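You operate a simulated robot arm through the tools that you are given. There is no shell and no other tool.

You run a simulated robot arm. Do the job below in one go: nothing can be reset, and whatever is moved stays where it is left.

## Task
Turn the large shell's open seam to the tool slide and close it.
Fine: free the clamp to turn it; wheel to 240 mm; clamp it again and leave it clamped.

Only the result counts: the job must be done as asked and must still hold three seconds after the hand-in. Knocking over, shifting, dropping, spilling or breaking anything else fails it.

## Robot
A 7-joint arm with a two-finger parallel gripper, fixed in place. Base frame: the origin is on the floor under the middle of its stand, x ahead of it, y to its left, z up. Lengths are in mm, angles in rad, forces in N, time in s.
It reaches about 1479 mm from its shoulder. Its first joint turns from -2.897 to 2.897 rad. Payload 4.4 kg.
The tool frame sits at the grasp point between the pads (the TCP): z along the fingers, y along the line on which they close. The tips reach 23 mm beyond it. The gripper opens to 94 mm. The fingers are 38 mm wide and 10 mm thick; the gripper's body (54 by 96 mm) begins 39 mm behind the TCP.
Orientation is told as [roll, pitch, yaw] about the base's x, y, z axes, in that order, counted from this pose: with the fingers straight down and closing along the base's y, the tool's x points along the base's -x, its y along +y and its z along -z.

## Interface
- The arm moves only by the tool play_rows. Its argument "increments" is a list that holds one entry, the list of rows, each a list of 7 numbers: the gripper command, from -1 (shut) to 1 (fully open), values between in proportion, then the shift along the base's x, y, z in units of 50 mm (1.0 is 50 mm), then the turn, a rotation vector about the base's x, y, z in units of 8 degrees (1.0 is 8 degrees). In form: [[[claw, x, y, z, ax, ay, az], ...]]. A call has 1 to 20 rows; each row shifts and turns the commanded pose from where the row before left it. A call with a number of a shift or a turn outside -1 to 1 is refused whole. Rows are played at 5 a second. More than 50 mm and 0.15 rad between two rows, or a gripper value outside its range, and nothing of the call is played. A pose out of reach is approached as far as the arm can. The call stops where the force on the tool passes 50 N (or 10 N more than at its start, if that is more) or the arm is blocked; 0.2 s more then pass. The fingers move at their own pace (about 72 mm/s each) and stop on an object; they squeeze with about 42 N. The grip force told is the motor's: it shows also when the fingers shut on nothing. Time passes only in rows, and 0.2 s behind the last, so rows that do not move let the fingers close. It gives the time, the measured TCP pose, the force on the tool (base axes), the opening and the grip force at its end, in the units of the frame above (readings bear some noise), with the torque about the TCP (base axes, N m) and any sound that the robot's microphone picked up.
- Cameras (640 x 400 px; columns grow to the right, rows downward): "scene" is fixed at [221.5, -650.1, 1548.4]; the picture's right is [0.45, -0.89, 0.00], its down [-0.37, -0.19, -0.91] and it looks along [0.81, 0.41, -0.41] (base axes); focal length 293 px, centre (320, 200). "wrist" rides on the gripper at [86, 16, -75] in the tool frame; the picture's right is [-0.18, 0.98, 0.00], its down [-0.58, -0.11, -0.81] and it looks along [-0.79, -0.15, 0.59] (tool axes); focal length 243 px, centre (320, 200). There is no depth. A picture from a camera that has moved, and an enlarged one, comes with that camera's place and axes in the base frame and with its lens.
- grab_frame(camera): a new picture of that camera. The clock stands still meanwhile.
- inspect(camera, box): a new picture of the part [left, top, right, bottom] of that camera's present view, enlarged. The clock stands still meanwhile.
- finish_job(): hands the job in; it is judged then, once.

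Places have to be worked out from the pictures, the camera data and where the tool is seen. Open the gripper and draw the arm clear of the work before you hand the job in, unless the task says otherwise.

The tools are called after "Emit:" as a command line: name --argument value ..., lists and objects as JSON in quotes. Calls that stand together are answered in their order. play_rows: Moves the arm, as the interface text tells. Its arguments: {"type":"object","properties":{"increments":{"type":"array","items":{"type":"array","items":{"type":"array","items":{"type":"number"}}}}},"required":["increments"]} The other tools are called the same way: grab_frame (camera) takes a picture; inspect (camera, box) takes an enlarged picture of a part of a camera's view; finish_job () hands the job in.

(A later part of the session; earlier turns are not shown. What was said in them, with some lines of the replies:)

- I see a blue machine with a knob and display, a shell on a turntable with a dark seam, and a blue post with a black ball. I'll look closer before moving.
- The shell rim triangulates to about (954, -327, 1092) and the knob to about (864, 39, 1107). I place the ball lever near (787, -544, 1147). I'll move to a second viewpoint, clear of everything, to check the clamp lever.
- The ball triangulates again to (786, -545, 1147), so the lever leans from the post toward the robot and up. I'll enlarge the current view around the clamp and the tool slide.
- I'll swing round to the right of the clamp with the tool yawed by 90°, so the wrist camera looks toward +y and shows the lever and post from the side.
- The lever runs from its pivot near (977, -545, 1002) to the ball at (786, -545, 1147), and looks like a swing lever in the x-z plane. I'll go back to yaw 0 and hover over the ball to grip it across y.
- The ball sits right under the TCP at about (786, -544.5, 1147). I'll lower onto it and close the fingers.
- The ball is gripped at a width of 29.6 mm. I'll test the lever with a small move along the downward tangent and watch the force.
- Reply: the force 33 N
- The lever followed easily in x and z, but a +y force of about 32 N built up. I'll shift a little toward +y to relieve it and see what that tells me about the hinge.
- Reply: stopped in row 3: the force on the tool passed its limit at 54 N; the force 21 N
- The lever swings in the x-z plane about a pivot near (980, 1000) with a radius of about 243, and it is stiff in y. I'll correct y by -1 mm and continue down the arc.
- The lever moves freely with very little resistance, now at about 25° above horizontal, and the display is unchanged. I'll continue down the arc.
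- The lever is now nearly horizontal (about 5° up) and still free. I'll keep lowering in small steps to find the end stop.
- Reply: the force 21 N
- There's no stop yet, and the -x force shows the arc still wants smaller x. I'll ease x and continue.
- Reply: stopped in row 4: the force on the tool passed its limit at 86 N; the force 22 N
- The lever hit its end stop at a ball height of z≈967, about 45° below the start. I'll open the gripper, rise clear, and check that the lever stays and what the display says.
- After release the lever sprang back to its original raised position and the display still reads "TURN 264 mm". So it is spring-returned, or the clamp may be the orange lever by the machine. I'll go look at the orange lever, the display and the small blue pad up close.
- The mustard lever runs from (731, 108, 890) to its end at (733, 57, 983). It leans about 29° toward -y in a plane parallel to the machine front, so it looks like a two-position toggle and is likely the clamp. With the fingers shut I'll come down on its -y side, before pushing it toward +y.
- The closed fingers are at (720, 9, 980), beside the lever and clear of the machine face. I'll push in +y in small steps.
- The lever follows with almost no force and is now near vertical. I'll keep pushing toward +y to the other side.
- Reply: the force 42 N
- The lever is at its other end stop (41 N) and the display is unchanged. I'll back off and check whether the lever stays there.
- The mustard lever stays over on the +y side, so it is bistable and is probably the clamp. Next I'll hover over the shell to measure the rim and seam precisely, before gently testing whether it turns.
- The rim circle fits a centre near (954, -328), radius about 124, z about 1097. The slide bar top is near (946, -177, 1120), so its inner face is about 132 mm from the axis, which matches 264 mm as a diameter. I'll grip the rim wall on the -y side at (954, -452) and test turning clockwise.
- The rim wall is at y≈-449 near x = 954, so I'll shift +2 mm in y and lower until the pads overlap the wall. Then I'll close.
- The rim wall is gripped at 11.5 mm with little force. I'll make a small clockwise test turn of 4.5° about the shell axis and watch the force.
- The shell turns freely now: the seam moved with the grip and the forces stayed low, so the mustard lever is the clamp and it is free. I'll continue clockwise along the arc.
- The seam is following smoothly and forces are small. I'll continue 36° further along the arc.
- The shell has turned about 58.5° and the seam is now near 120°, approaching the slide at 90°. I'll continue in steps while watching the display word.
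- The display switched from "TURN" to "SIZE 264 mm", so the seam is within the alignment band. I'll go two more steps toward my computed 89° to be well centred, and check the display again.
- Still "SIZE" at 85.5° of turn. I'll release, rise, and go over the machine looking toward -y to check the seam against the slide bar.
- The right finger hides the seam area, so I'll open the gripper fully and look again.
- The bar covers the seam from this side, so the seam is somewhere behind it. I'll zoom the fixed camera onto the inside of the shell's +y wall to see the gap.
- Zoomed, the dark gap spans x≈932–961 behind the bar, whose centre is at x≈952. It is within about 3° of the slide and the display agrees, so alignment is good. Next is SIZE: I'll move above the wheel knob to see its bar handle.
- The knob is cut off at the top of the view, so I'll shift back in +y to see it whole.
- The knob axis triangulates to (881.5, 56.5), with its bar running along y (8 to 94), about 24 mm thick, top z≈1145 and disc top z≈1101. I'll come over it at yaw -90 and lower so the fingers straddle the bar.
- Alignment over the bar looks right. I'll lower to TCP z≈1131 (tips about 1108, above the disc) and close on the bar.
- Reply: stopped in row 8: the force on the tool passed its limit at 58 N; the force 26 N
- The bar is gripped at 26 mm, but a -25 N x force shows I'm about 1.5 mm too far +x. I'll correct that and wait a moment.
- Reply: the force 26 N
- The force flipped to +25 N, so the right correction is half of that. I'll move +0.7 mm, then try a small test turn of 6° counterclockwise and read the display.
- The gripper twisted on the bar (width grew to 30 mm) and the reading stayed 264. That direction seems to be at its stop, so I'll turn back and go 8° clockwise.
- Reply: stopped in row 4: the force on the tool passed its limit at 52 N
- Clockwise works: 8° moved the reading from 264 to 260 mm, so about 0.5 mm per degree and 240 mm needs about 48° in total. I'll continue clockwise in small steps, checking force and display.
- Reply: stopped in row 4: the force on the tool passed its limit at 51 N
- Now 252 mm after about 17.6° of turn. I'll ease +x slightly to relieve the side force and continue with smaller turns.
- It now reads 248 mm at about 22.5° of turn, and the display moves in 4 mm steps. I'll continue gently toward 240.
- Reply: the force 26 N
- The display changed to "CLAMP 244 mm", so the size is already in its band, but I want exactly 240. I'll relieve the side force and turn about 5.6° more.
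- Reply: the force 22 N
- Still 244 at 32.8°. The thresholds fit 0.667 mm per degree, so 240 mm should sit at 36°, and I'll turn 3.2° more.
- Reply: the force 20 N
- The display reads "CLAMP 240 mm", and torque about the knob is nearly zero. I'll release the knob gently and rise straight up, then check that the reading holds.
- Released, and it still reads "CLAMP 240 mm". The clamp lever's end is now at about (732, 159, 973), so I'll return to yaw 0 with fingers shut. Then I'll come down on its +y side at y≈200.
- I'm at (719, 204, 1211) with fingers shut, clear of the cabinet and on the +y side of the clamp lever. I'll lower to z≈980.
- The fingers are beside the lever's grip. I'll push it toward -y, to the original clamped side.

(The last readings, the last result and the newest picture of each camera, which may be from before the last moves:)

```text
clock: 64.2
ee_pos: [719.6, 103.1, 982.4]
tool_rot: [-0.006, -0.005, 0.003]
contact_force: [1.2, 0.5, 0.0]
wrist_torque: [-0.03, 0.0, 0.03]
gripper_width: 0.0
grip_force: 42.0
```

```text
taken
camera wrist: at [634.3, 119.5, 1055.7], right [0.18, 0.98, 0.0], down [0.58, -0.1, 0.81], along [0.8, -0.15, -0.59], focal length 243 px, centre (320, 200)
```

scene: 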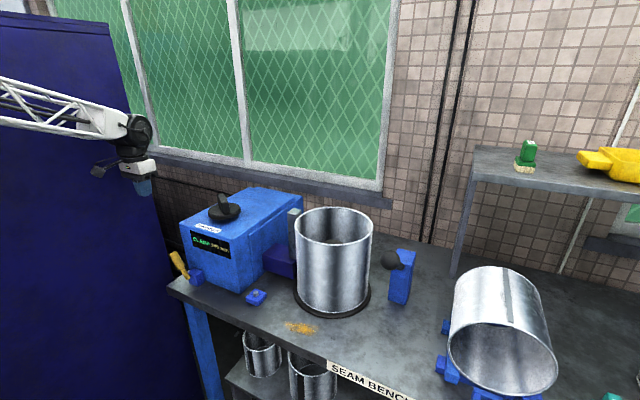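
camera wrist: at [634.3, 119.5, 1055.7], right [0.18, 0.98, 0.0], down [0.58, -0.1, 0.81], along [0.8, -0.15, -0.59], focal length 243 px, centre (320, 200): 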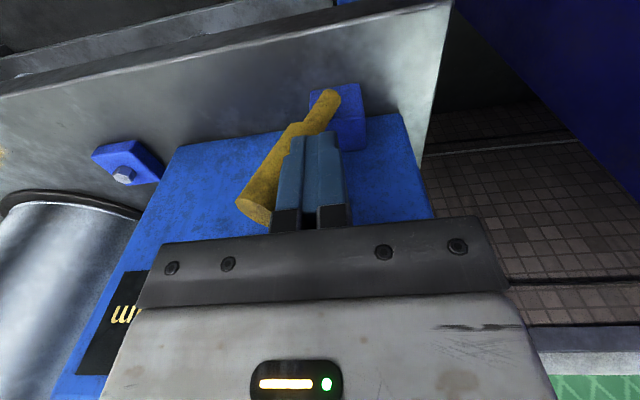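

The lever has passed the middle with almost no force. I'll push on until it seats against its stop.

Emit:
play_rows --increments '[[[-1, 0, -0.1, 0, 0, 0, 0], [-1, 0, -0.1, 0, 0, 0, 0], [-1, 0, -0.08, 0, 0, 0, 0], [-1, 0, -0.06, 0, 0, 0, 0], [-1, 0, 0, 0, 0, 0, 0]]]'

Emit:
inspect --camera "scene" --box '[150, 180, 310, 320]'

```text
clock: 65.2
ee_pos: [720.2, 92.5, 981.5]
tool_rot: [-0.004, -0.004, 0.004]
contact_force: [-1.5, 26.2, 1.9]
wrist_torque: [0.59, 0.01, 0.35]
gripper_width: 0.0
grip_force: 41.8
stopped in row 4: the force on the tool passed its limit at 58 N (the readings are from after the stop); the commanded pose is now the measured one
```

```text
2.86 times, centred on (230, 250) of scene
camera zoom: at [221.5, -650.1, 1548.4], right [0.45, -0.89, 0.0], down [-0.37, -0.19, -0.91], along [0.81, 0.41, -0.41], focal length 836 px, centre (577, 57)
```

zoom: 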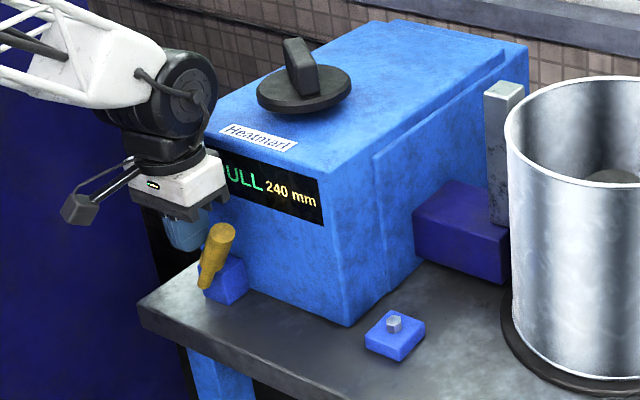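

The clamp lever is seated and the display now reads "PULL 240 mm", so the spring-return ball lever is the pull handle for closing. I'll back off, rise clear, and travel to above the ball with the fingers open.

Emit:
play_rows --increments '[[[-1, 0, 0.5, 0, 0, 0, 0], [-1, -0.3, 0, 0.9, 0, 0, 0], [-1, -0.3, 0, 0.9, 0, 0, 0], [-1, -0.3, 0, 0.9, 0, 0, 0], [-1, -0.3, 0, 0.9, 0, 0, 0], [-1, -0.3, 0, 0.9, 0, 0, 0], [1, 0.2, -0.93, 0.08, 0, 0, 0], [1, 0.2, -0.93, 0.08, 0, 0, 0], [1, 0.2, -0.93, 0.08, 0, 0, 0], [1, 0.2, -0.93, 0.08, 0, 0, 0], [1, 0.2, -0.93, 0.08, 0, 0, 0], [1, 0.2, -0.93, 0.08, 0, 0, 0], [1, 0.2, -0.93, 0.08, 0, 0, 0], [1, 0.2, -0.93, 0.08, 0, 0, 0], [1, 0.2, -0.93, 0.08, 0, 0, 0], [1, 0.2, -0.93, 0.08, 0, 0, 0], [1, 0.2, -0.93, 0.08, 0, 0, 0], [1, 0, 0, 0, 0, 0, 0]]]'

Emit:
inspect --camera "scene" --box '[150, 180, 310, 320]'

Emit:
grab_frame --camera "scene"

```text
clock: 69.0
ee_pos: [755.9, -396.0, 1247.4]
tool_rot: [-0.007, -0.003, 0.002]
contact_force: [1.0, 0.0, 0.0]
wrist_torque: [0.0, 0.03, -0.01]
gripper_width: 94.1
grip_force: 0.0
```

```text
2.86 times, centred on (230, 250) of scene
camera zoom: at [221.5, -650.1, 1548.4], right [0.45, -0.89, 0.0], down [-0.37, -0.19, -0.91], along [0.81, 0.41, -0.41], focal length 836 px, centre (577, 57)
```

zoom: 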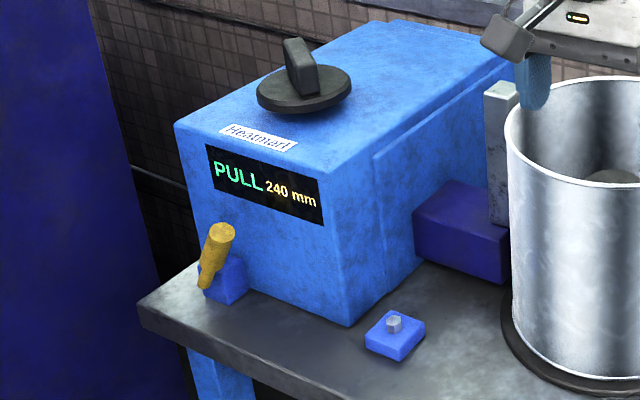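

```text
taken
```

scene: 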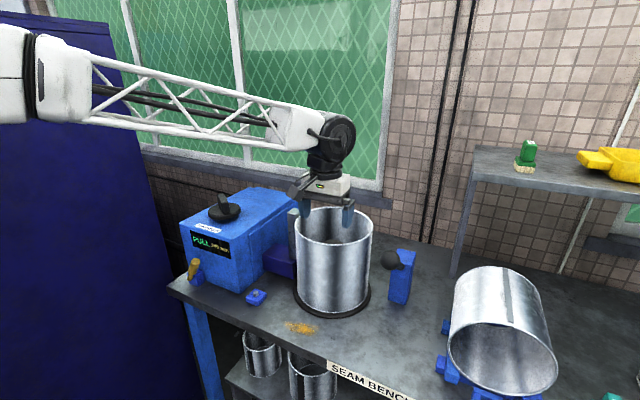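

The display holds "PULL 240 mm". I'll go over the ball at (786, -544), lower, and grip it.

Emit:
play_rows --increments '[[[1, 0.15, -0.74, 0, 0, 0, 0], [1, 0.15, -0.74, 0, 0, 0, 0], [1, 0.15, -0.74, 0, 0, 0, 0], [1, 0.15, -0.74, 0, 0, 0, 0], [1, 0, 0, -0.6, 0, 0, 0], [1, 0, 0, -0.6, 0, 0, 0], [1, 0, 0, -0.5, 0, 0, 0], [1, 0, 0, -0.3, 0, 0, 0], [1, 0, 0, 0, 0, 0, 0], [-1, 0, 0, 0, 0, 0, 0], [-1, 0, 0, 0, 0, 0, 0], [-1, 0, 0, 0, 0, 0, 0], [-1, 0, 0, 0, 0, 0, 0]]]'

Emit:
grab_frame --camera "wrist"

```text
clock: 71.8
ee_pos: [782.6, -545.0, 1149.2]
tool_rot: [-0.005, -0.003, 0.002]
contact_force: [6.9, -29.5, -3.7]
wrist_torque: [-0.3, -0.25, -0.26]
gripper_width: 29.8
grip_force: 45.2
```

```text
taken
camera wrist: at [698.2, -528.5, 1222.6], right [0.18, 0.98, 0.0], down [0.58, -0.1, 0.81], along [0.8, -0.15, -0.59], focal length 243 px, centre (320, 200)
```

wrist: 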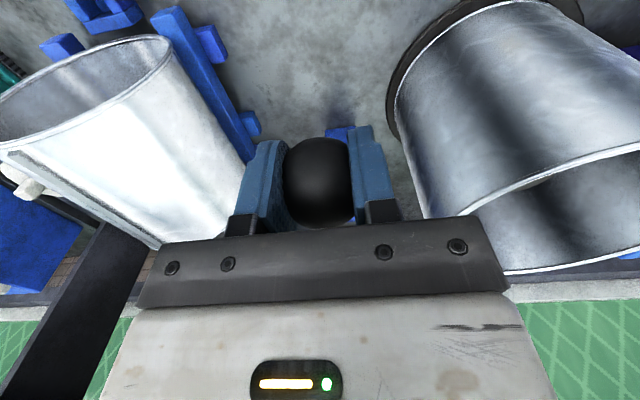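

The ball is gripped, with -30 N in y, so I'll shift -1.2 mm in y. Then I'll pull the lever down along its arc as before.

Emit:
play_rows --increments '[[[-1, 0, -0.024, 0, 0, 0, 0], [-1, -0.1, 0, -0.145, 0, 0, 0], [-1, -0.1, 0, -0.145, 0, 0, 0], [-1, -0.088, 0, -0.145, 0, 0, 0], [-1, -0.088, 0, -0.145, 0, 0, 0], [-1, -0.078, 0, -0.152, 0, 0, 0], [-1, -0.078, 0, -0.152, 0, 0, 0], [-1, 0, 0, 0, 0, 0, 0]]]'

Emit:
inspect --camera "scene" --box '[150, 180, 310, 320]'

```text
clock: 73.6
ee_pos: [756.6, -543.9, 1106.6]
tool_rot: [-0.003, -0.003, 0.004]
contact_force: [-3.6, 12.2, 7.2]
wrist_torque: [0.07, -1.12, 0.14]
gripper_width: 29.8
grip_force: 45.4
```

```text
2.86 times, centred on (230, 250) of scene
camera zoom: at [221.5, -650.1, 1548.4], right [0.45, -0.89, 0.0], down [-0.37, -0.19, -0.91], along [0.81, 0.41, -0.41], focal length 836 px, centre (577, 57)
```

zoom: 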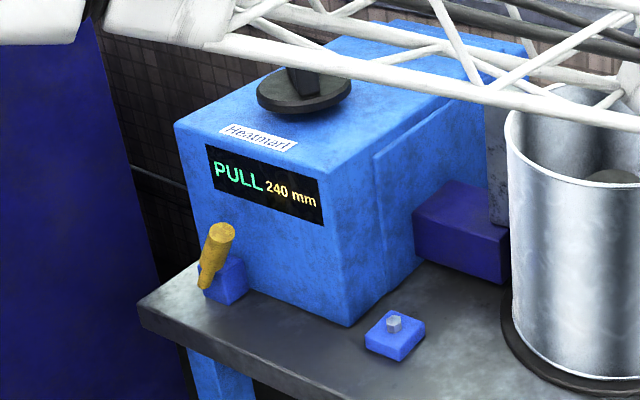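

The lever is moving down freely at about 26° and the display still shows PULL. I'll continue down the arc toward horizontal.

Emit:
play_rows --increments '[[[-1, -0.132, 0.005, -0.312, 0, 0, 0], [-1, -0.11, 0, -0.322, 0, 0, 0], [-1, -0.086, 0, -0.328, 0, 0, 0], [-1, -0.064, 0, -0.334, 0, 0, 0], [-1, -0.042, 0, -0.336, 0, 0, 0], [-1, -0.02, 0, -0.336, 0, 0, 0], [-1, 0, 0, 0, 0, 0, 0]]]'

Emit:
inspect --camera "scene" --box '[150, 180, 310, 320]'

```text
clock: 75.2
ee_pos: [733.4, -545.0, 1008.1]
tool_rot: [-0.004, -0.001, 0.001]
contact_force: [-3.5, -32.3, 3.6]
wrist_torque: [-0.31, -0.55, -0.57]
gripper_width: 29.5
grip_force: 45.1
```

```text
2.86 times, centred on (230, 250) of scene
camera zoom: at [221.5, -650.1, 1548.4], right [0.45, -0.89, 0.0], down [-0.37, -0.19, -0.91], along [0.81, 0.41, -0.41], focal length 836 px, centre (577, 57)
```

zoom: 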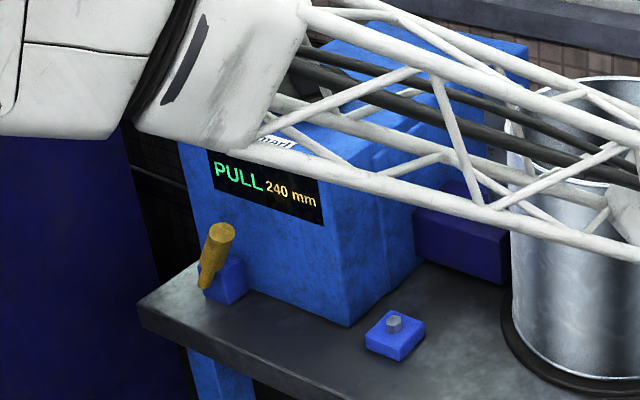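

There's no change yet at z≈1008. I'll correct y by -1 mm and keep pulling down slowly toward the end stop.

Emit:
play_rows --increments '[[[-1, -0.01, -0.02, 0, 0, 0, 0], [-1, -0.012, 0, -0.17, 0, 0, 0], [-1, -0.012, 0, -0.17, 0, 0, 0], [-1, -0.01, 0, -0.17, 0, 0, 0], [-1, 0.0, 0, -0.12, 0, 0, 0], [-1, 0, 0, 0, 0, 0, 0]]]'

Emit:
grab_frame --camera "scene"

Emit:
inspect --camera "scene" --box '[150, 180, 310, 320]'

```text
clock: 76.6
ee_pos: [732.0, -545.0, 976.6]
tool_rot: [-0.004, -0.005, 0.002]
contact_force: [14.3, -8.8, 4.8]
wrist_torque: [-0.06, -0.99, -0.16]
gripper_width: 29.5
grip_force: 44.7
```

```text
taken
```

scene: 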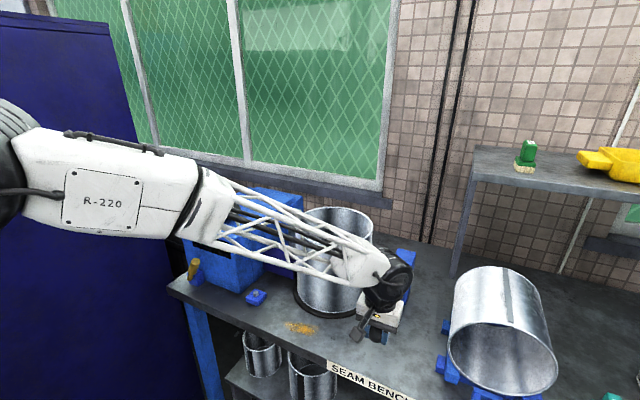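

```text
2.86 times, centred on (230, 250) of scene
camera zoom: at [221.5, -650.1, 1548.4], right [0.45, -0.89, 0.0], down [-0.37, -0.19, -0.91], along [0.81, 0.41, -0.41], focal length 836 px, centre (577, 57)
```

zoom: 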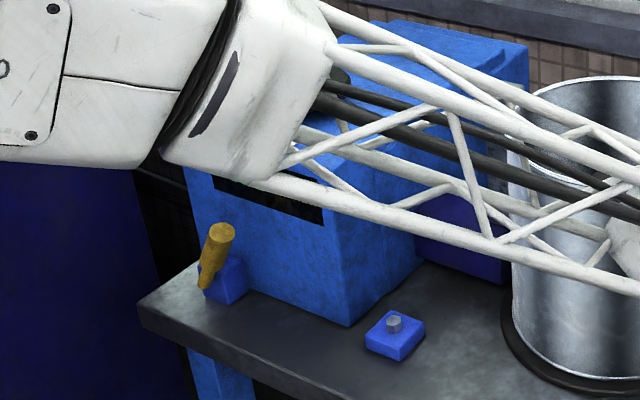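

The arm hides the display here. I'll press on gently to the end stop and hold there a moment.

Emit:
play_rows --increments '[[[-1, 0.01, 0, -0.06, 0, 0, 0], [-1, 0.004, 0, -0.06, 0, 0, 0], [-1, 0.004, 0, -0.05, 0, 0, 0], [-1, 0, 0, 0, 0, 0, 0], [-1, 0, 0, 0, 0, 0, 0], [-1, 0, 0, 0, 0, 0, 0], [-1, 0, 0, 0, 0, 0, 0], [-1, 0, 0, 0, 0, 0, 0]]]'

Emit:
inspect --camera "scene" --box '[150, 180, 310, 320]'

```text
clock: 78.4
ee_pos: [733.5, -545.5, 968.9]
tool_rot: [-0.005, -0.004, 0.003]
contact_force: [12.4, 10.8, 33.5]
wrist_torque: [0.06, -0.29, -0.11]
gripper_width: 29.5
grip_force: 45.0
```

```text
2.86 times, centred on (230, 250) of scene
camera zoom: at [221.5, -650.1, 1548.4], right [0.45, -0.89, 0.0], down [-0.37, -0.19, -0.91], along [0.81, 0.41, -0.41], focal length 836 px, centre (577, 57)
```

zoom: 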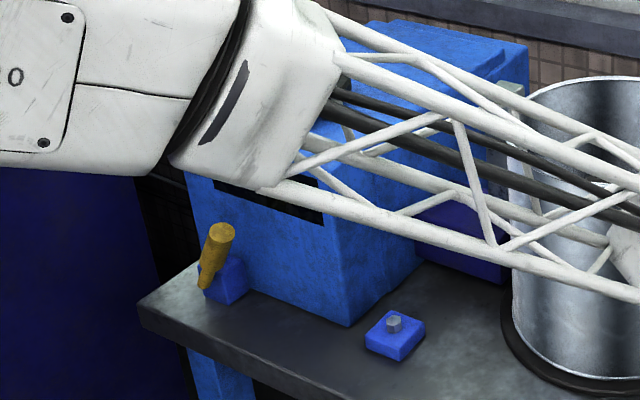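

The lever is at its stop with 33 N, held for about a second. I'll guide it back up along the arc before releasing.

Emit:
play_rows --increments '[[[-1, -0.03, 0, 0.338, 0, 0, 0], [-1, -0.006, 0, 0.338, 0, 0, 0], [-1, 0.018, 0, 0.34, 0, 0, 0], [-1, 0.042, 0, 0.336, 0, 0, 0], [-1, 0.064, 0, 0.334, 0, 0, 0], [-1, 0.086, 0, 0.328, 0, 0, 0], [-1, 0.11, 0, 0.322, 0, 0, 0], [-1, 0.132, 0, 0.312, 0, 0, 0], [-1, 0, 0, 0, 0, 0, 0]]]'

Emit:
inspect --camera "scene" --box '[150, 180, 310, 320]'

```text
clock: 80.4
ee_pos: [755.9, -545.5, 1099.5]
tool_rot: [-0.004, -0.005, 0.002]
contact_force: [13.2, 37.1, -7.5]
wrist_torque: [0.18, 0.36, 0.59]
gripper_width: 29.7
grip_force: 45.6
```

```text
2.86 times, centred on (230, 250) of scene
camera zoom: at [221.5, -650.1, 1548.4], right [0.45, -0.89, 0.0], down [-0.37, -0.19, -0.91], along [0.81, 0.41, -0.41], focal length 836 px, centre (577, 57)
```

zoom: 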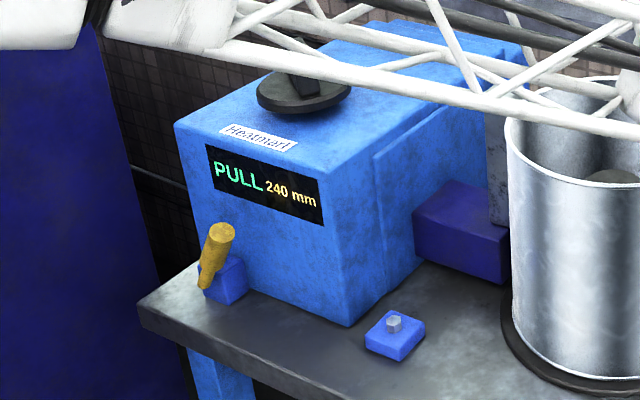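

The display still reads PULL with the lever most of the way back. I'll release the ball so it returns fully, rise, and check the display and the seam.

Emit:
play_rows --increments '[[[1, 0, 0, 0, 0, 0, 0], [1, 0, 0, 0, 0, 0, 0], [1, 0, 0, 0, 0, 0, 0], [1, 0, 0, 0.8, 0, 0, 0], [1, 0, 0, 0.8, 0, 0, 0], [1, 0, 0, 0.8, 0, 0, 0], [1, 0, 0, 0.8, 0, 0, 0]]]'

Emit:
grab_frame --camera "scene"

Emit:
inspect --camera "scene" --box '[150, 180, 310, 320]'

Emit:
inspect --camera "scene" --box '[270, 190, 430, 330]'

```text
clock: 82.0
ee_pos: [751.1, -547.8, 1259.8]
tool_rot: [-0.002, -0.002, 0.003]
contact_force: [-0.1, 0.5, -0.9]
wrist_torque: [0.01, -0.02, 0.01]
gripper_width: 94.0
grip_force: 0.1
```

```text
taken
```

scene: 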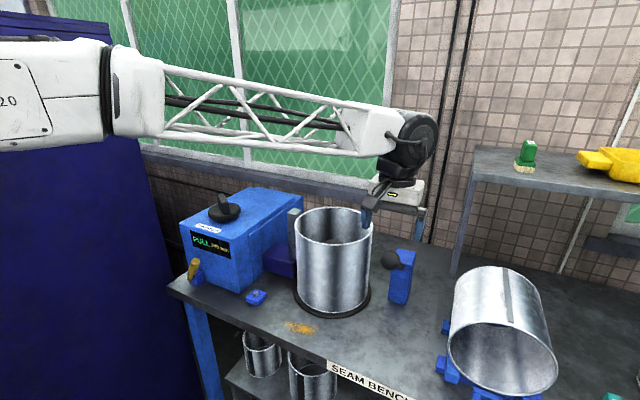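

```text
2.86 times, centred on (230, 250) of scene
camera zoom: at [221.5, -650.1, 1548.4], right [0.45, -0.89, 0.0], down [-0.37, -0.19, -0.91], along [0.81, 0.41, -0.41], focal length 836 px, centre (577, 57)
```

zoom: 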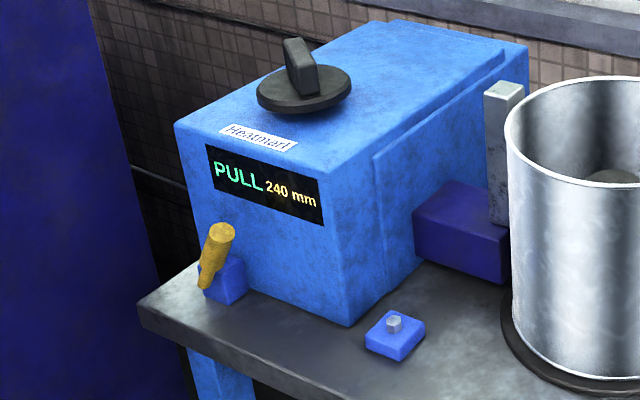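

```text
2.86 times, centred on (350, 260) of scene
camera zoom: at [221.5, -650.1, 1548.4], right [0.45, -0.89, 0.0], down [-0.37, -0.19, -0.91], along [0.81, 0.41, -0.41], focal length 836 px, centre (234, 29)
```

zoom: 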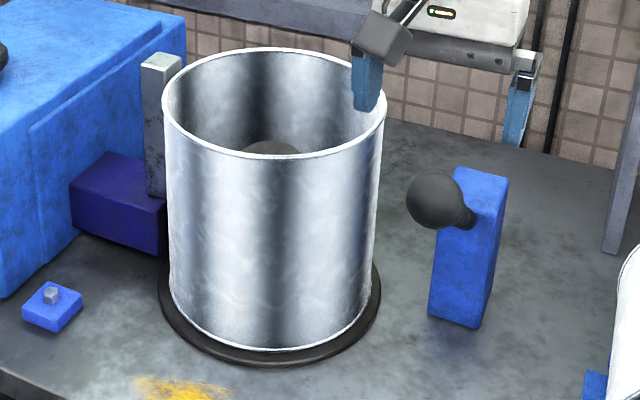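

The ball lever is back at rest, and nothing else changed; the display still says PULL. The stroke may not have gone quite far or firm enough, so I'll grip the ball again for a second, firmer pull with a longer hold.

Emit:
play_rows --increments '[[[1, 0.34, 0.04, -0.2, 0, 0, 0], [1, 0.34, 0.01, -0.2, 0, 0, 0], [1, 0, 0, -0.6, 0, 0, 0], [1, 0, 0, -0.6, 0, 0, 0], [1, 0, 0, -0.5, 0, 0, 0], [1, 0, 0, -0.14, 0, 0, 0], [1, 0, 0, 0, 0, 0, 0]]]'

Emit:
grab_frame --camera "wrist"

Emit:
inspect --camera "scene" --box '[360, 220, 440, 290]'

```text
clock: 83.6
ee_pos: [789.4, -544.2, 1149.4]
tool_rot: [-0.006, -0.003, 0.001]
contact_force: [0.4, -0.2, 0.7]
wrist_torque: [0.01, -0.02, -0.03]
gripper_width: 94.0
grip_force: 0.1
```

```text
taken
camera wrist: at [703.5, -527.4, 1223.5], right [0.18, 0.98, 0.0], down [0.58, -0.1, 0.81], along [0.8, -0.15, -0.59], focal length 243 px, centre (320, 200)
```

wrist: 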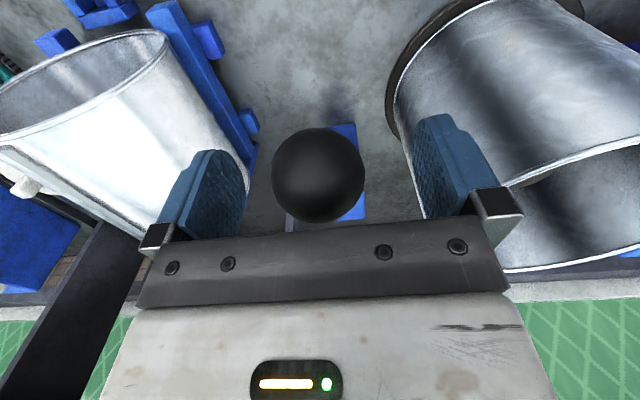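

```text
5.71 times, centred on (400, 255) of scene
camera zoom: at [221.5, -650.1, 1548.4], right [0.45, -0.89, 0.0], down [-0.37, -0.19, -0.91], along [0.81, 0.41, -0.41], focal length 1672 px, centre (-137, -114)
```

zoom: 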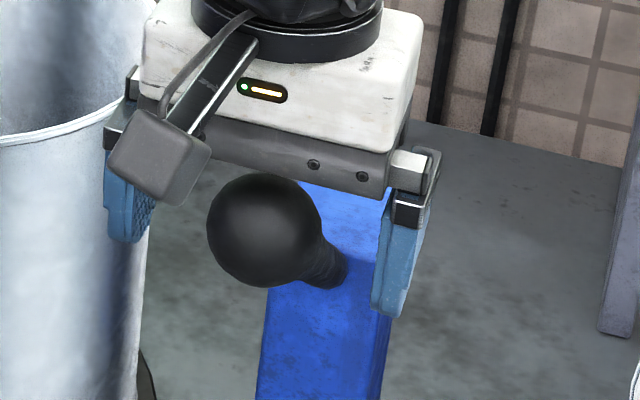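

The ball is centred between the open fingers again. I'll grip it and pull down the arc, this time finishing firmly with a longer hold.

Emit:
play_rows --increments '[[[-1, -0.06, -0.02, -0.04, 0, 0, 0], [-1, 0, 0, 0, 0, 0, 0], [-1, 0, 0, 0, 0, 0, 0], [-1, 0, 0, 0, 0, 0, 0], [-1, -0.2, 0, -0.29, 0, 0, 0], [-1, -0.176, 0, -0.29, 0, 0, 0], [-1, -0.156, 0, -0.304, 0, 0, 0], [-1, -0.132, 0, -0.312, 0, 0, 0], [-1, -0.11, 0, -0.322, 0, 0, 0], [-1, -0.086, 0, -0.328, 0, 0, 0], [-1, -0.064, 0, -0.334, 0, 0, 0], [-1, -0.042, 0, -0.336, 0, 0, 0]]]'

```text
clock: 86.2
ee_pos: [736.7, -546.3, 1018.5]
tool_rot: [-0.005, -0.003, 0.002]
contact_force: [-15.1, -37.3, 6.3]
wrist_torque: [-0.12, -0.61, -0.65]
gripper_width: 29.8
grip_force: 44.6
```

The lever is near horizontal. I'll relieve the side force and press down firmly to the stop.

Emit:
play_rows --increments '[[[-1, -0.015, -0.024, 0, 0, 0, 0], [-1, -0.015, 0, -0.25, 0, 0, 0], [-1, -0.01, 0, -0.25, 0, 0, 0], [-1, -0.005, 0, -0.25, 0, 0, 0], [-1, 0, 0, -0.2, 0, 0, 0], [-1, 0, 0, -0.04, 0, 0, 0], [-1, 0, 0, 0, 0, 0, 0], [-1, 0, 0, 0, 0, 0, 0], [-1, 0, 0, 0, 0, 0, 0], [-1, 0, 0, 0, 0, 0, 0], [-1, 0, 0, 0, 0, 0, 0], [-1, 0, 0, 0, 0, 0, 0], [-1, 0, 0, 0, 0, 0, 0], [-1, 0, 0, 0, 0, 0, 0]]]'

Emit:
grab_frame --camera "scene"

Emit:
grab_frame --camera "wrist"

```text
clock: 89.2
ee_pos: [735.7, -544.9, 971.7]
tool_rot: [-0.005, -0.006, 0.004]
contact_force: [11.2, -9.7, 35.2]
wrist_torque: [-0.04, -0.3, -0.2]
gripper_width: 29.6
grip_force: 45.6
```

```text
taken
```

scene: 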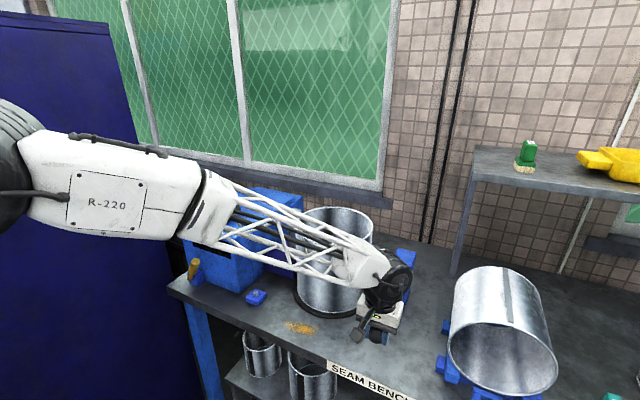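

```text
taken
camera wrist: at [650.0, -528.7, 1045.5], right [0.18, 0.98, 0.0], down [0.58, -0.1, 0.81], along [0.8, -0.15, -0.59], focal length 243 px, centre (320, 200)
```

wrist: 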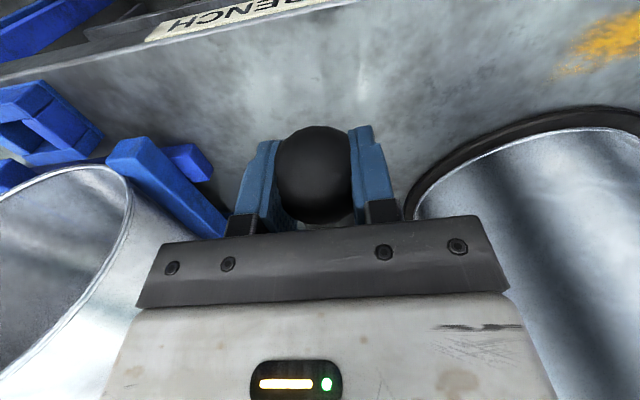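

Held at the stop for about 2 s with 35 N. I'll zoom in on whatever is visible of the display and the slide through the arm.

Emit:
inspect --camera "scene" --box '[180, 210, 260, 270]'

Emit:
inspect --camera "scene" --box '[270, 190, 400, 320]'

```text
6.67 times, centred on (220, 240) of scene
camera zoom: at [221.5, -650.1, 1548.4], right [0.45, -0.89, 0.0], down [-0.37, -0.19, -0.91], along [0.81, 0.41, -0.41], focal length 1951 px, centre (987, -67)
```

zoom: 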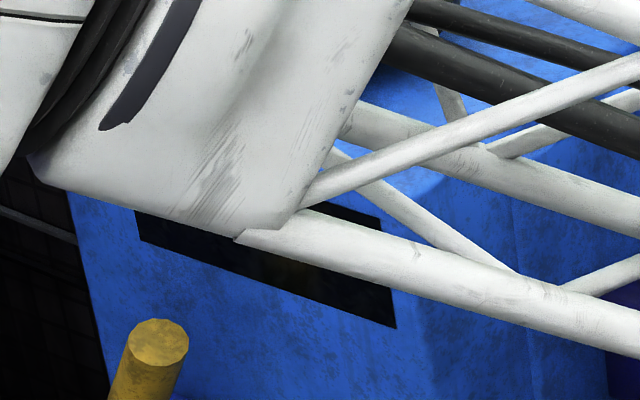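

```text
3.08 times, centred on (335, 255) of scene
camera zoom: at [221.5, -650.1, 1548.4], right [0.45, -0.89, 0.0], down [-0.37, -0.19, -0.91], along [0.81, 0.41, -0.41], focal length 900 px, centre (274, 31)
```

zoom: 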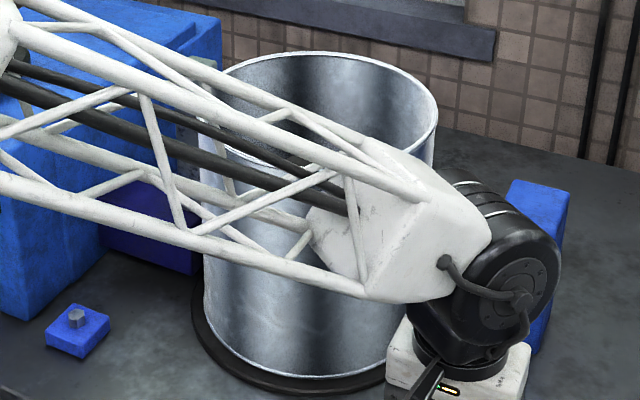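

I can't read the display from here. I'll guide the lever back up and look once the display is uncovered.

Emit:
play_rows --increments '[[[-1, -0.01, 0, 0.3, 0, 0, 0], [-1, 0.0, 0, 0.338, 0, 0, 0], [-1, 0.012, 0, 0.338, 0, 0, 0]]]'

Emit:
inspect --camera "scene" --box '[180, 210, 260, 270]'

```text
clock: 90.0
ee_pos: [733.9, -544.8, 1018.3]
tool_rot: [-0.004, -0.003, 0.003]
contact_force: [5.0, -31.9, -4.4]
wrist_torque: [-0.18, 1.03, -0.41]
gripper_width: 30.0
grip_force: 45.5
```

```text
6.67 times, centred on (220, 240) of scene
camera zoom: at [221.5, -650.1, 1548.4], right [0.45, -0.89, 0.0], down [-0.37, -0.19, -0.91], along [0.81, 0.41, -0.41], focal length 1951 px, centre (987, -67)
```

zoom: 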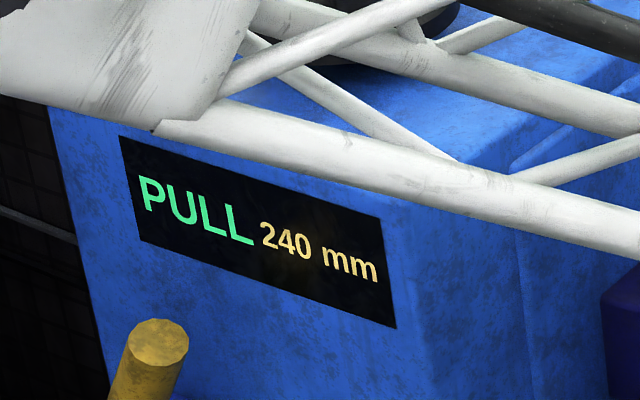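

Still PULL after that stroke. The stop was met with only 35 N, while the first pull reached 86 N a little deeper. I'll pull down again and build the force up at the stop in small increments.

Emit:
play_rows --increments '[[[-1, -0.01, -0.024, 0, 0, 0, 0], [-1, -0.01, 0, -0.25, 0, 0, 0], [-1, -0.005, 0, -0.25, 0, 0, 0], [-1, 0, 0, -0.25, 0, 0, 0], [-1, 0, 0, -0.2, 0, 0, 0], [-1, 0, 0, -0.06, 0, 0, 0], [-1, 0, 0, 0, 0, 0, 0]]]'

Emit:
play_rows --increments '[[[-1, 0, 0, -0.03, 0, 0, 0], [-1, 0, 0, 0, 0, 0, 0]]]'

Emit:
play_rows --increments '[[[-1, 0, 0, -0.03, 0, 0, 0], [-1, 0, 0, 0, 0, 0, 0]]]'

```text
clock: 91.4
ee_pos: [733.8, -544.7, 971.2]
tool_rot: [-0.003, -0.005, 0.003]
contact_force: [-5.6, 13.5, 7.6]
wrist_torque: [0.07, -0.15, -0.11]
gripper_width: 29.6
grip_force: 44.7
stopped in row 6: the force on the tool passed its limit at 54 N (the readings are from after the stop); the commanded pose is now the measured one
```

```text
clock: 92.0
ee_pos: [733.2, -545.7, 970.4]
tool_rot: [-0.003, -0.003, 0.003]
contact_force: [-25.5, 24.7, 25.5]
wrist_torque: [0.16, -0.54, 0.13]
gripper_width: 29.5
grip_force: 44.6
```

```text
clock: 92.6
ee_pos: [734.4, -545.1, 970.7]
tool_rot: [-0.005, -0.005, 0.003]
contact_force: [-15.7, 17.4, 33.2]
wrist_torque: [0.1, -0.27, -0.01]
gripper_width: 29.6
grip_force: 44.7
```

The stop is hard at z≈970.5, so the lever is fully down. In case closing needs a long dwell, I'll simply hold here for several seconds and listen or look for a change.

Emit:
play_rows --increments '[[[-1, 0.01, 0, -0.01, 0, 0, 0], [-1, 0, 0, 0, 0, 0, 0], [-1, 0, 0, 0, 0, 0, 0], [-1, 0, 0, 0, 0, 0, 0], [-1, 0, 0, 0, 0, 0, 0], [-1, 0, 0, 0, 0, 0, 0], [-1, 0, 0, 0, 0, 0, 0], [-1, 0, 0, 0, 0, 0, 0], [-1, 0, 0, 0, 0, 0, 0], [-1, 0, 0, 0, 0, 0, 0], [-1, 0, 0, 0, 0, 0, 0], [-1, 0, 0, 0, 0, 0, 0], [-1, 0, 0, 0, 0, 0, 0], [-1, 0, 0, 0, 0, 0, 0], [-1, 0, 0, 0, 0, 0, 0], [-1, 0, 0, 0, 0, 0, 0], [-1, 0, 0, 0, 0, 0, 0], [-1, 0, 0, 0, 0, 0, 0], [-1, 0, 0, 0, 0, 0, 0], [-1, 0, 0, 0, 0, 0, 0]]]'

Emit:
grab_frame --camera "scene"

Emit:
inspect --camera "scene" --box '[340, 220, 440, 360]'

Emit:
inspect --camera "wrist" --box '[220, 100, 420, 240]'

```text
clock: 96.8
ee_pos: [735.3, -545.2, 968.5]
tool_rot: [-0.004, -0.002, 0.003]
contact_force: [18.4, 25.6, 30.3]
wrist_torque: [0.04, -0.17, -0.1]
gripper_width: 29.5
grip_force: 45.2
```

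```text
taken
```

scene: 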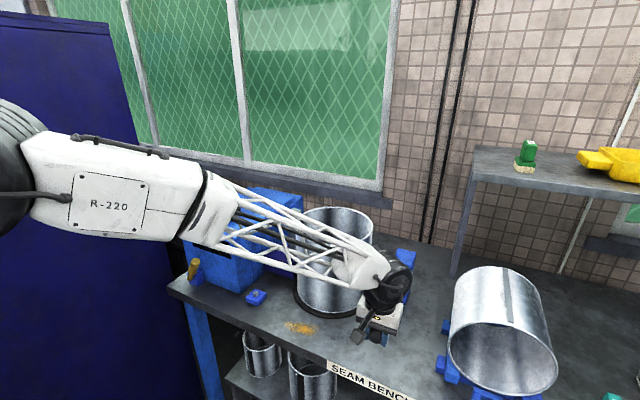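

```text
2.86 times, centred on (390, 290) of scene
camera zoom: at [221.5, -650.1, 1548.4], right [0.45, -0.89, 0.0], down [-0.37, -0.19, -0.91], along [0.81, 0.41, -0.41], focal length 836 px, centre (120, -57)
```

zoom: 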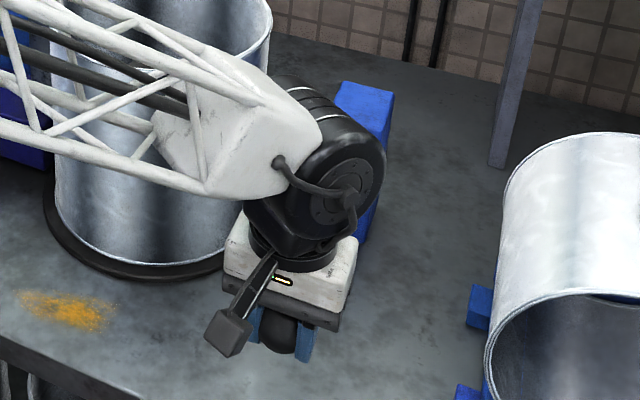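

```text
2.86 times, centred on (320, 170) of wrist
camera zoom: at [649.7, -529.0, 1041.8], right [0.18, 0.98, 0.0], down [0.58, -0.1, 0.81], along [0.8, -0.15, -0.59], focal length 693 px, centre (320, 286)
```

zoom: 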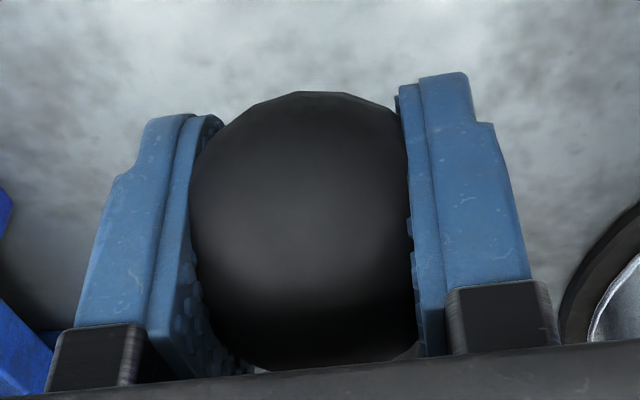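

Six seconds at the stop gave no sound. I'm no longer sure how the ball sits in the grip, so I'll release it. Then I'll push the ball down from above with closed fingertips, which also keeps the display visible.

Emit:
play_rows --increments '[[[-1, 0, 0, 0.3, 0, 0, 0], [1, 0, 0, 0, 0, 0, 0], [1, 0, 0, 0, 0, 0, 0], [1, 0, 0, 0, 0, 0, 0], [1, 0, 0, 0.9, 0, 0, 0], [1, 0, 0, 0.9, 0, 0, 0], [1, 0, 0, 0.9, 0, 0, 0], [1, 0, 0, 0.9, 0, 0, 0], [1, 0, 0, 0.9, 0, 0, 0], [1, 0, 0, 0.9, 0, 0, 0], [-1, 0.33, 0, 0, 0, 0, 0], [-1, 0.33, 0, 0, 0, 0, 0], [-1, 0.33, 0, 0, 0, 0, 0], [-1, 0, 0, 0, 0, 0, 0]]]'

Emit:
grab_frame --camera "wrist"

Emit:
inspect --camera "scene" --box '[150, 180, 310, 320]'

Emit:
inspect --camera "scene" --box '[340, 200, 460, 320]'

```text
clock: 99.8
ee_pos: [786.1, -547.2, 1251.0]
tool_rot: [-0.003, -0.003, 0.005]
contact_force: [0.1, -0.8, 0.1]
wrist_torque: [0.0, 0.0, -0.01]
gripper_width: 0.1
grip_force: 42.3
```

```text
taken
camera wrist: at [700.4, -530.6, 1325.9], right [0.18, 0.98, 0.0], down [0.58, -0.1, 0.81], along [0.79, -0.15, -0.59], focal length 243 px, centre (320, 200)
```

wrist: 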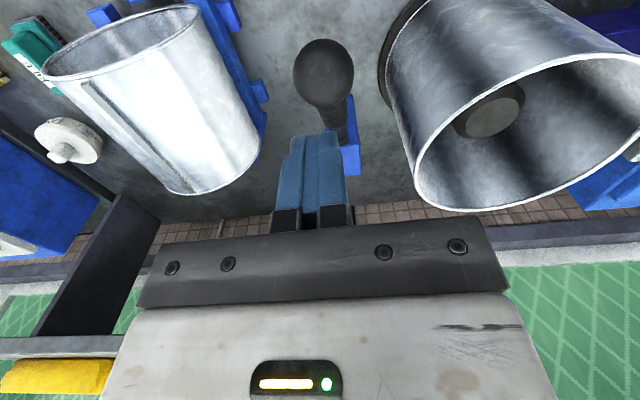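

```text
2.86 times, centred on (230, 250) of scene
camera zoom: at [221.5, -650.1, 1548.4], right [0.45, -0.89, 0.0], down [-0.37, -0.19, -0.91], along [0.81, 0.41, -0.41], focal length 836 px, centre (577, 57)
```

zoom: 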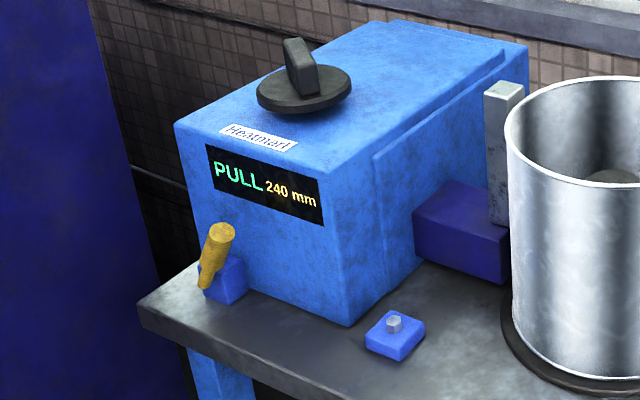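

```text
3.33 times, centred on (400, 260) of scene
camera zoom: at [221.5, -650.1, 1548.4], right [0.45, -0.89, 0.0], down [-0.37, -0.19, -0.91], along [0.81, 0.41, -0.41], focal length 975 px, centre (53, 0)
```

zoom: 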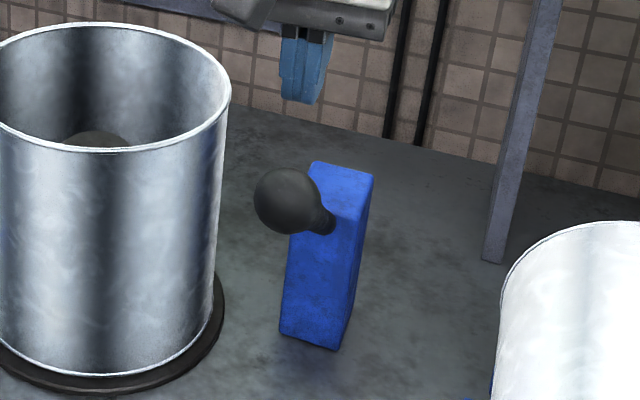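

The lever is back at rest with the display still at PULL. With closed fingertips over the ball's top, I'll descend and push it down along the arc.

Emit:
play_rows --increments '[[[-1, 0, 0.05, -0.6, 0, 0, 0], [-1, 0, 0, -0.6, 0, 0, 0], [-1, -0.2, 0, -0.3, 0, 0, 0], [-1, -0.176, 0, -0.29, 0, 0, 0], [-1, -0.156, 0, -0.304, 0, 0, 0], [-1, -0.132, 0, -0.312, 0, 0, 0], [-1, -0.11, 0, -0.322, 0, 0, 0]]]'

Emit:
grab_frame --camera "wrist"

Emit:
grab_frame --camera "scene"

```text
clock: 101.4
ee_pos: [744.9, -543.3, 1115.9]
tool_rot: [-0.004, -0.004, 0.003]
contact_force: [0.2, 0.5, 1.2]
wrist_torque: [0.02, -0.04, -0.01]
gripper_width: 0.3
grip_force: 42.0
```

```text
taken
camera wrist: at [660.3, -526.1, 1190.4], right [0.18, 0.98, 0.0], down [0.58, -0.1, 0.81], along [0.8, -0.15, -0.59], focal length 243 px, centre (320, 200)
```

wrist: 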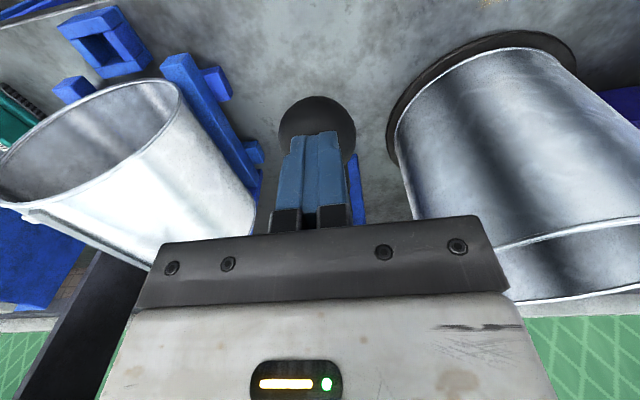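

```text
taken
```

scene: 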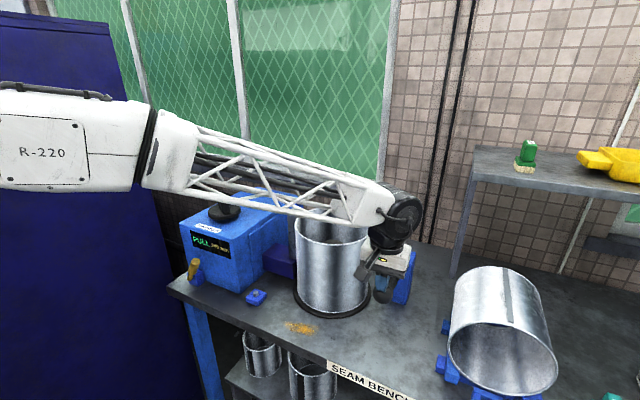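

The fingertips are pushing the ball down as planned, with the ball near (747, -544, 1081). I'll continue down toward the stop.

Emit:
play_rows --increments '[[[-1, -0.05, 0, -0.328, 0, 0, 0], [-1, -0.064, 0, -0.334, 0, 0, 0], [-1, -0.042, 0, -0.336, 0, 0, 0], [-1, -0.018, 0, -0.34, 0, 0, 0], [-1, 0.0, 0, -0.2, 0, 0, 0], [-1, 0, 0, 0, 0, 0, 0]]]'

Emit:
inspect --camera "scene" --box '[180, 210, 260, 270]'

Emit:
grab_frame --camera "wrist"

Emit:
inspect --camera "scene" --box '[340, 220, 440, 360]'

```text
clock: 102.8
ee_pos: [736.2, -542.5, 1038.9]
tool_rot: [-0.002, -0.004, 0.002]
contact_force: [0.9, 0.6, 0.9]
wrist_torque: [0.03, 0.01, -0.02]
gripper_width: 0.1
grip_force: 41.6
```

```text
6.67 times, centred on (220, 240) of scene
camera zoom: at [221.5, -650.1, 1548.4], right [0.45, -0.89, 0.0], down [-0.37, -0.19, -0.91], along [0.81, 0.41, -0.41], focal length 1951 px, centre (987, -67)
```

zoom: 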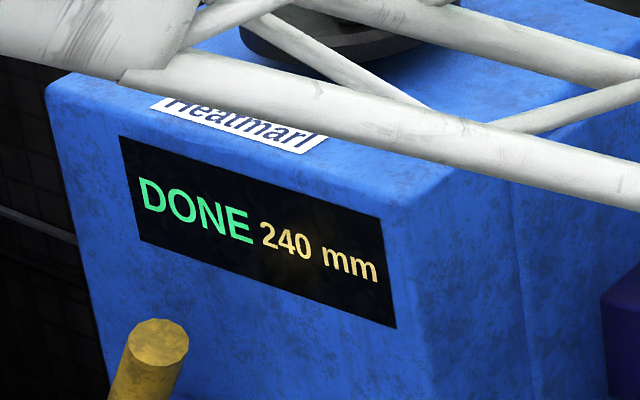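

```text
taken
camera wrist: at [651.0, -526.4, 1113.3], right [0.18, 0.98, 0.0], down [0.58, -0.1, 0.81], along [0.79, -0.15, -0.59], focal length 243 px, centre (320, 200)
```

wrist: 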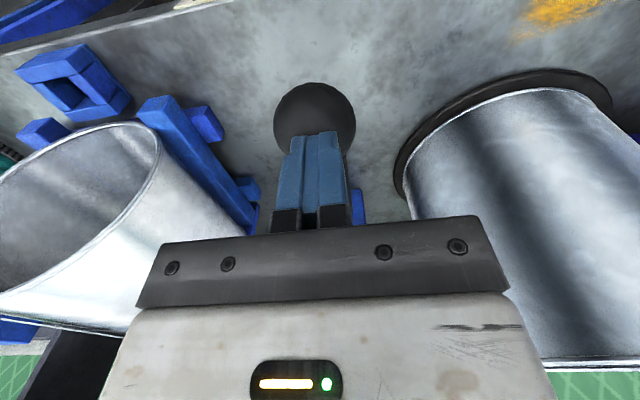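

```text
2.86 times, centred on (390, 290) of scene
camera zoom: at [221.5, -650.1, 1548.4], right [0.45, -0.89, 0.0], down [-0.37, -0.19, -0.91], along [0.81, 0.41, -0.41], focal length 836 px, centre (120, -57)
```

zoom: 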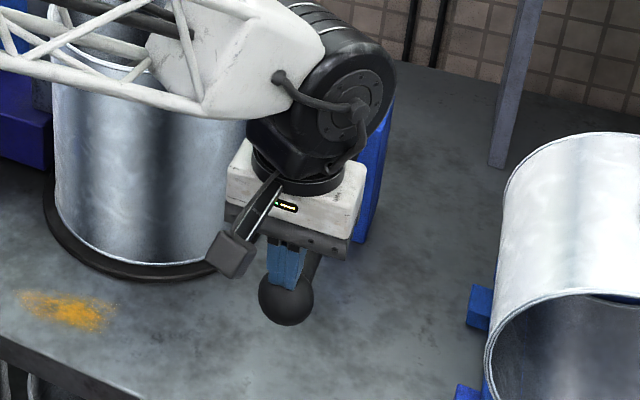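

The display now reads "DONE 240 mm", so the full pull registered. I'll let the lever rise gently by following the arc back up, then lift clear.

Emit:
play_rows --increments '[[[-1, 0.0, 0, 0.3, 0, 0, 0], [-1, 0.02, 0, 0.34, 0, 0, 0], [-1, 0.042, 0, 0.336, 0, 0, 0], [-1, 0.064, 0, 0.334, 0, 0, 0], [-1, 0.086, 0, 0.328, 0, 0, 0], [-1, 0.11, 0, 0.322, 0, 0, 0], [-1, 0.132, 0, 0.312, 0, 0, 0], [-1, 0.156, 0, 0.304, 0, 0, 0], [-1, 0.176, 0, 0.3, 0, 0, 0], [-1, 0.1, 0, 0.5, 0, 0, 0], [-1, 0, 0, 0.8, 0, 0, 0], [-1, 0, 0, 0.8, 0, 0, 0]]]'

Emit:
grab_frame --camera "scene"

Emit:
inspect --camera "scene" --box '[150, 180, 310, 320]'

```text
clock: 105.4
ee_pos: [781.5, -542.4, 1286.1]
tool_rot: [-0.001, -0.001, 0.004]
contact_force: [-0.4, -0.4, -1.1]
wrist_torque: [-0.01, -0.01, 0.0]
gripper_width: 0.1
grip_force: 42.7
```

```text
taken
```

scene: 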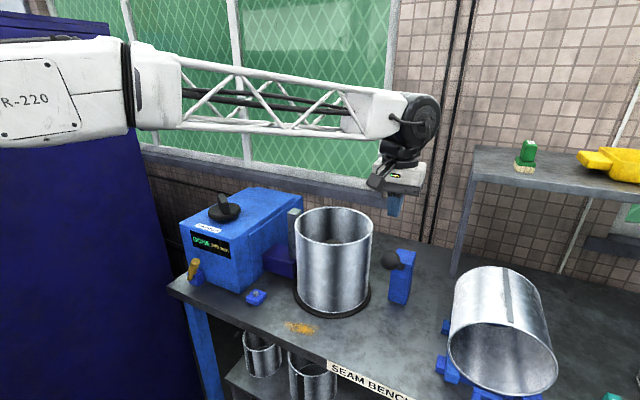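

```text
2.86 times, centred on (230, 250) of scene
camera zoom: at [221.5, -650.1, 1548.4], right [0.45, -0.89, 0.0], down [-0.37, -0.19, -0.91], along [0.81, 0.41, -0.41], focal length 836 px, centre (577, 57)
```

zoom: 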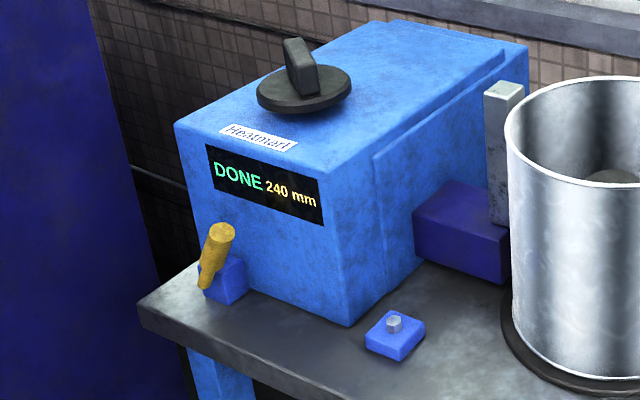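

It still reads "DONE 240 mm", the clamp lever is over on its clamped side and the ball lever is back at rest. I'll open the gripper, draw the arm back to its starting area, and take a last look.

Emit:
play_rows --increments '[[[1, -0.6, 0.5, 0.33, 0, 0, 0], [1, -0.6, 0.5, 0.33, 0, 0, 0], [1, -0.6, 0.5, 0.33, 0, 0, 0], [1, -0.6, 0.5, 0.33, 0, 0, 0], [1, -0.6, 0.5, 0.33, 0, 0, 0], [1, -0.6, 0.5, 0.33, 0, 0, 0], [1, -0.6, 0.5, 0.33, 0, 0, 0], [1, 0, 0, 0, 0, 0, 0], [1, 0, 0, 0, 0, 0, 0], [1, 0, 0, 0, 0, 0, 0], [1, 0, 0, 0, 0, 0, 0], [1, 0, 0, 0, 0, 0, 0], [1, 0, 0, 0, 0, 0, 0]]]'

Emit:
grab_frame --camera "scene"

Emit:
inspect --camera "scene" --box '[150, 180, 310, 320]'

Emit:
grab_frame --camera "wrist"

```text
clock: 108.2
ee_pos: [569.3, -368.4, 1403.6]
tool_rot: [-0.003, -0.004, 0.003]
contact_force: [0.5, 0.1, 0.1]
wrist_torque: [0.01, -0.01, -0.01]
gripper_width: 93.7
grip_force: 0.0
```

```text
taken
```

scene: 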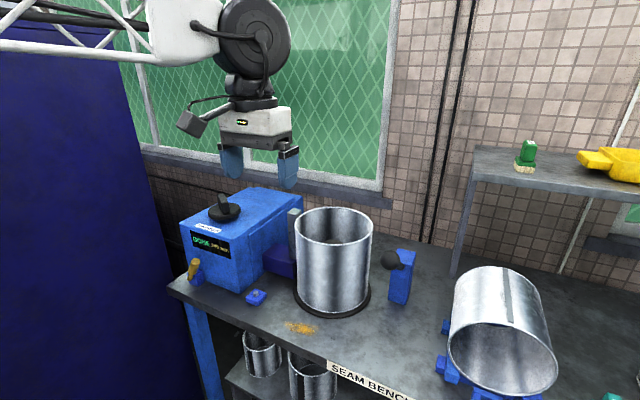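

```text
2.86 times, centred on (230, 250) of scene
camera zoom: at [221.5, -650.1, 1548.4], right [0.45, -0.89, 0.0], down [-0.37, -0.19, -0.91], along [0.81, 0.41, -0.41], focal length 836 px, centre (577, 57)
```

zoom: 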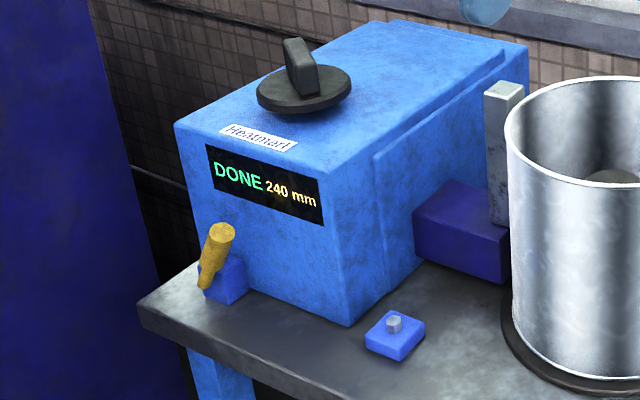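

```text
taken
camera wrist: at [484.3, -352.1, 1478.2], right [0.18, 0.98, 0.0], down [0.58, -0.1, 0.81], along [0.79, -0.15, -0.59], focal length 243 px, centre (320, 200)
```

wrist: 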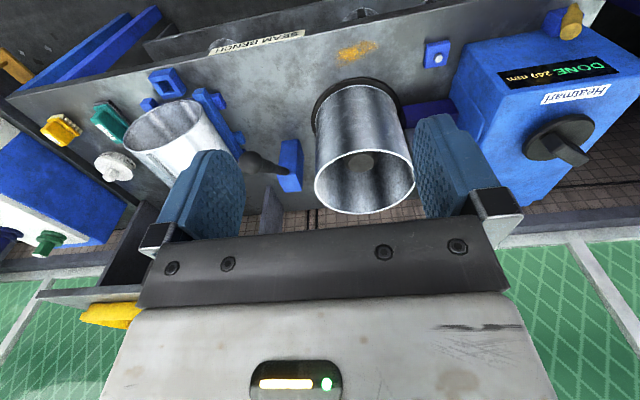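

The display holds "DONE 240 mm", with the clamp lever on its clamped side, the seam at the slide and nothing else disturbed. The arm is clear with the gripper open, so I'm handing in.

Emit:
finish_job

```text
The job is handed in.
```

The job is handed in. The large shell's seam is at the tool slide, and the machine's display read "DONE 240 mm" when I finished. I couldn't see the seam itself after the final pull because the slide bar covers it, so the closing rests on that display.

- **Clamp:** I freed it with the mustard lever, then put it back on its original side after setting the size. It is clamped now.
- **Turn:** I turned the shell about 85° clockwise. The seam gap sits within about 3° of the slide's centre, and the machine accepted that position.
- **Wheel:** The knob is at 240 mm, and the reading held after I let go.
- **Closing:** The ball lever on the blue post works the closing stroke and springs back by itself. I first took it for the clamp and pulled it once at the start, before the seam was aligned; the display didn't react. After clamping, gripped pulls didn't register, but pushing it down from above did.

The ball lever is back at rest, nothing else looks moved in the last pictures, and the arm is clear with the gripper open.
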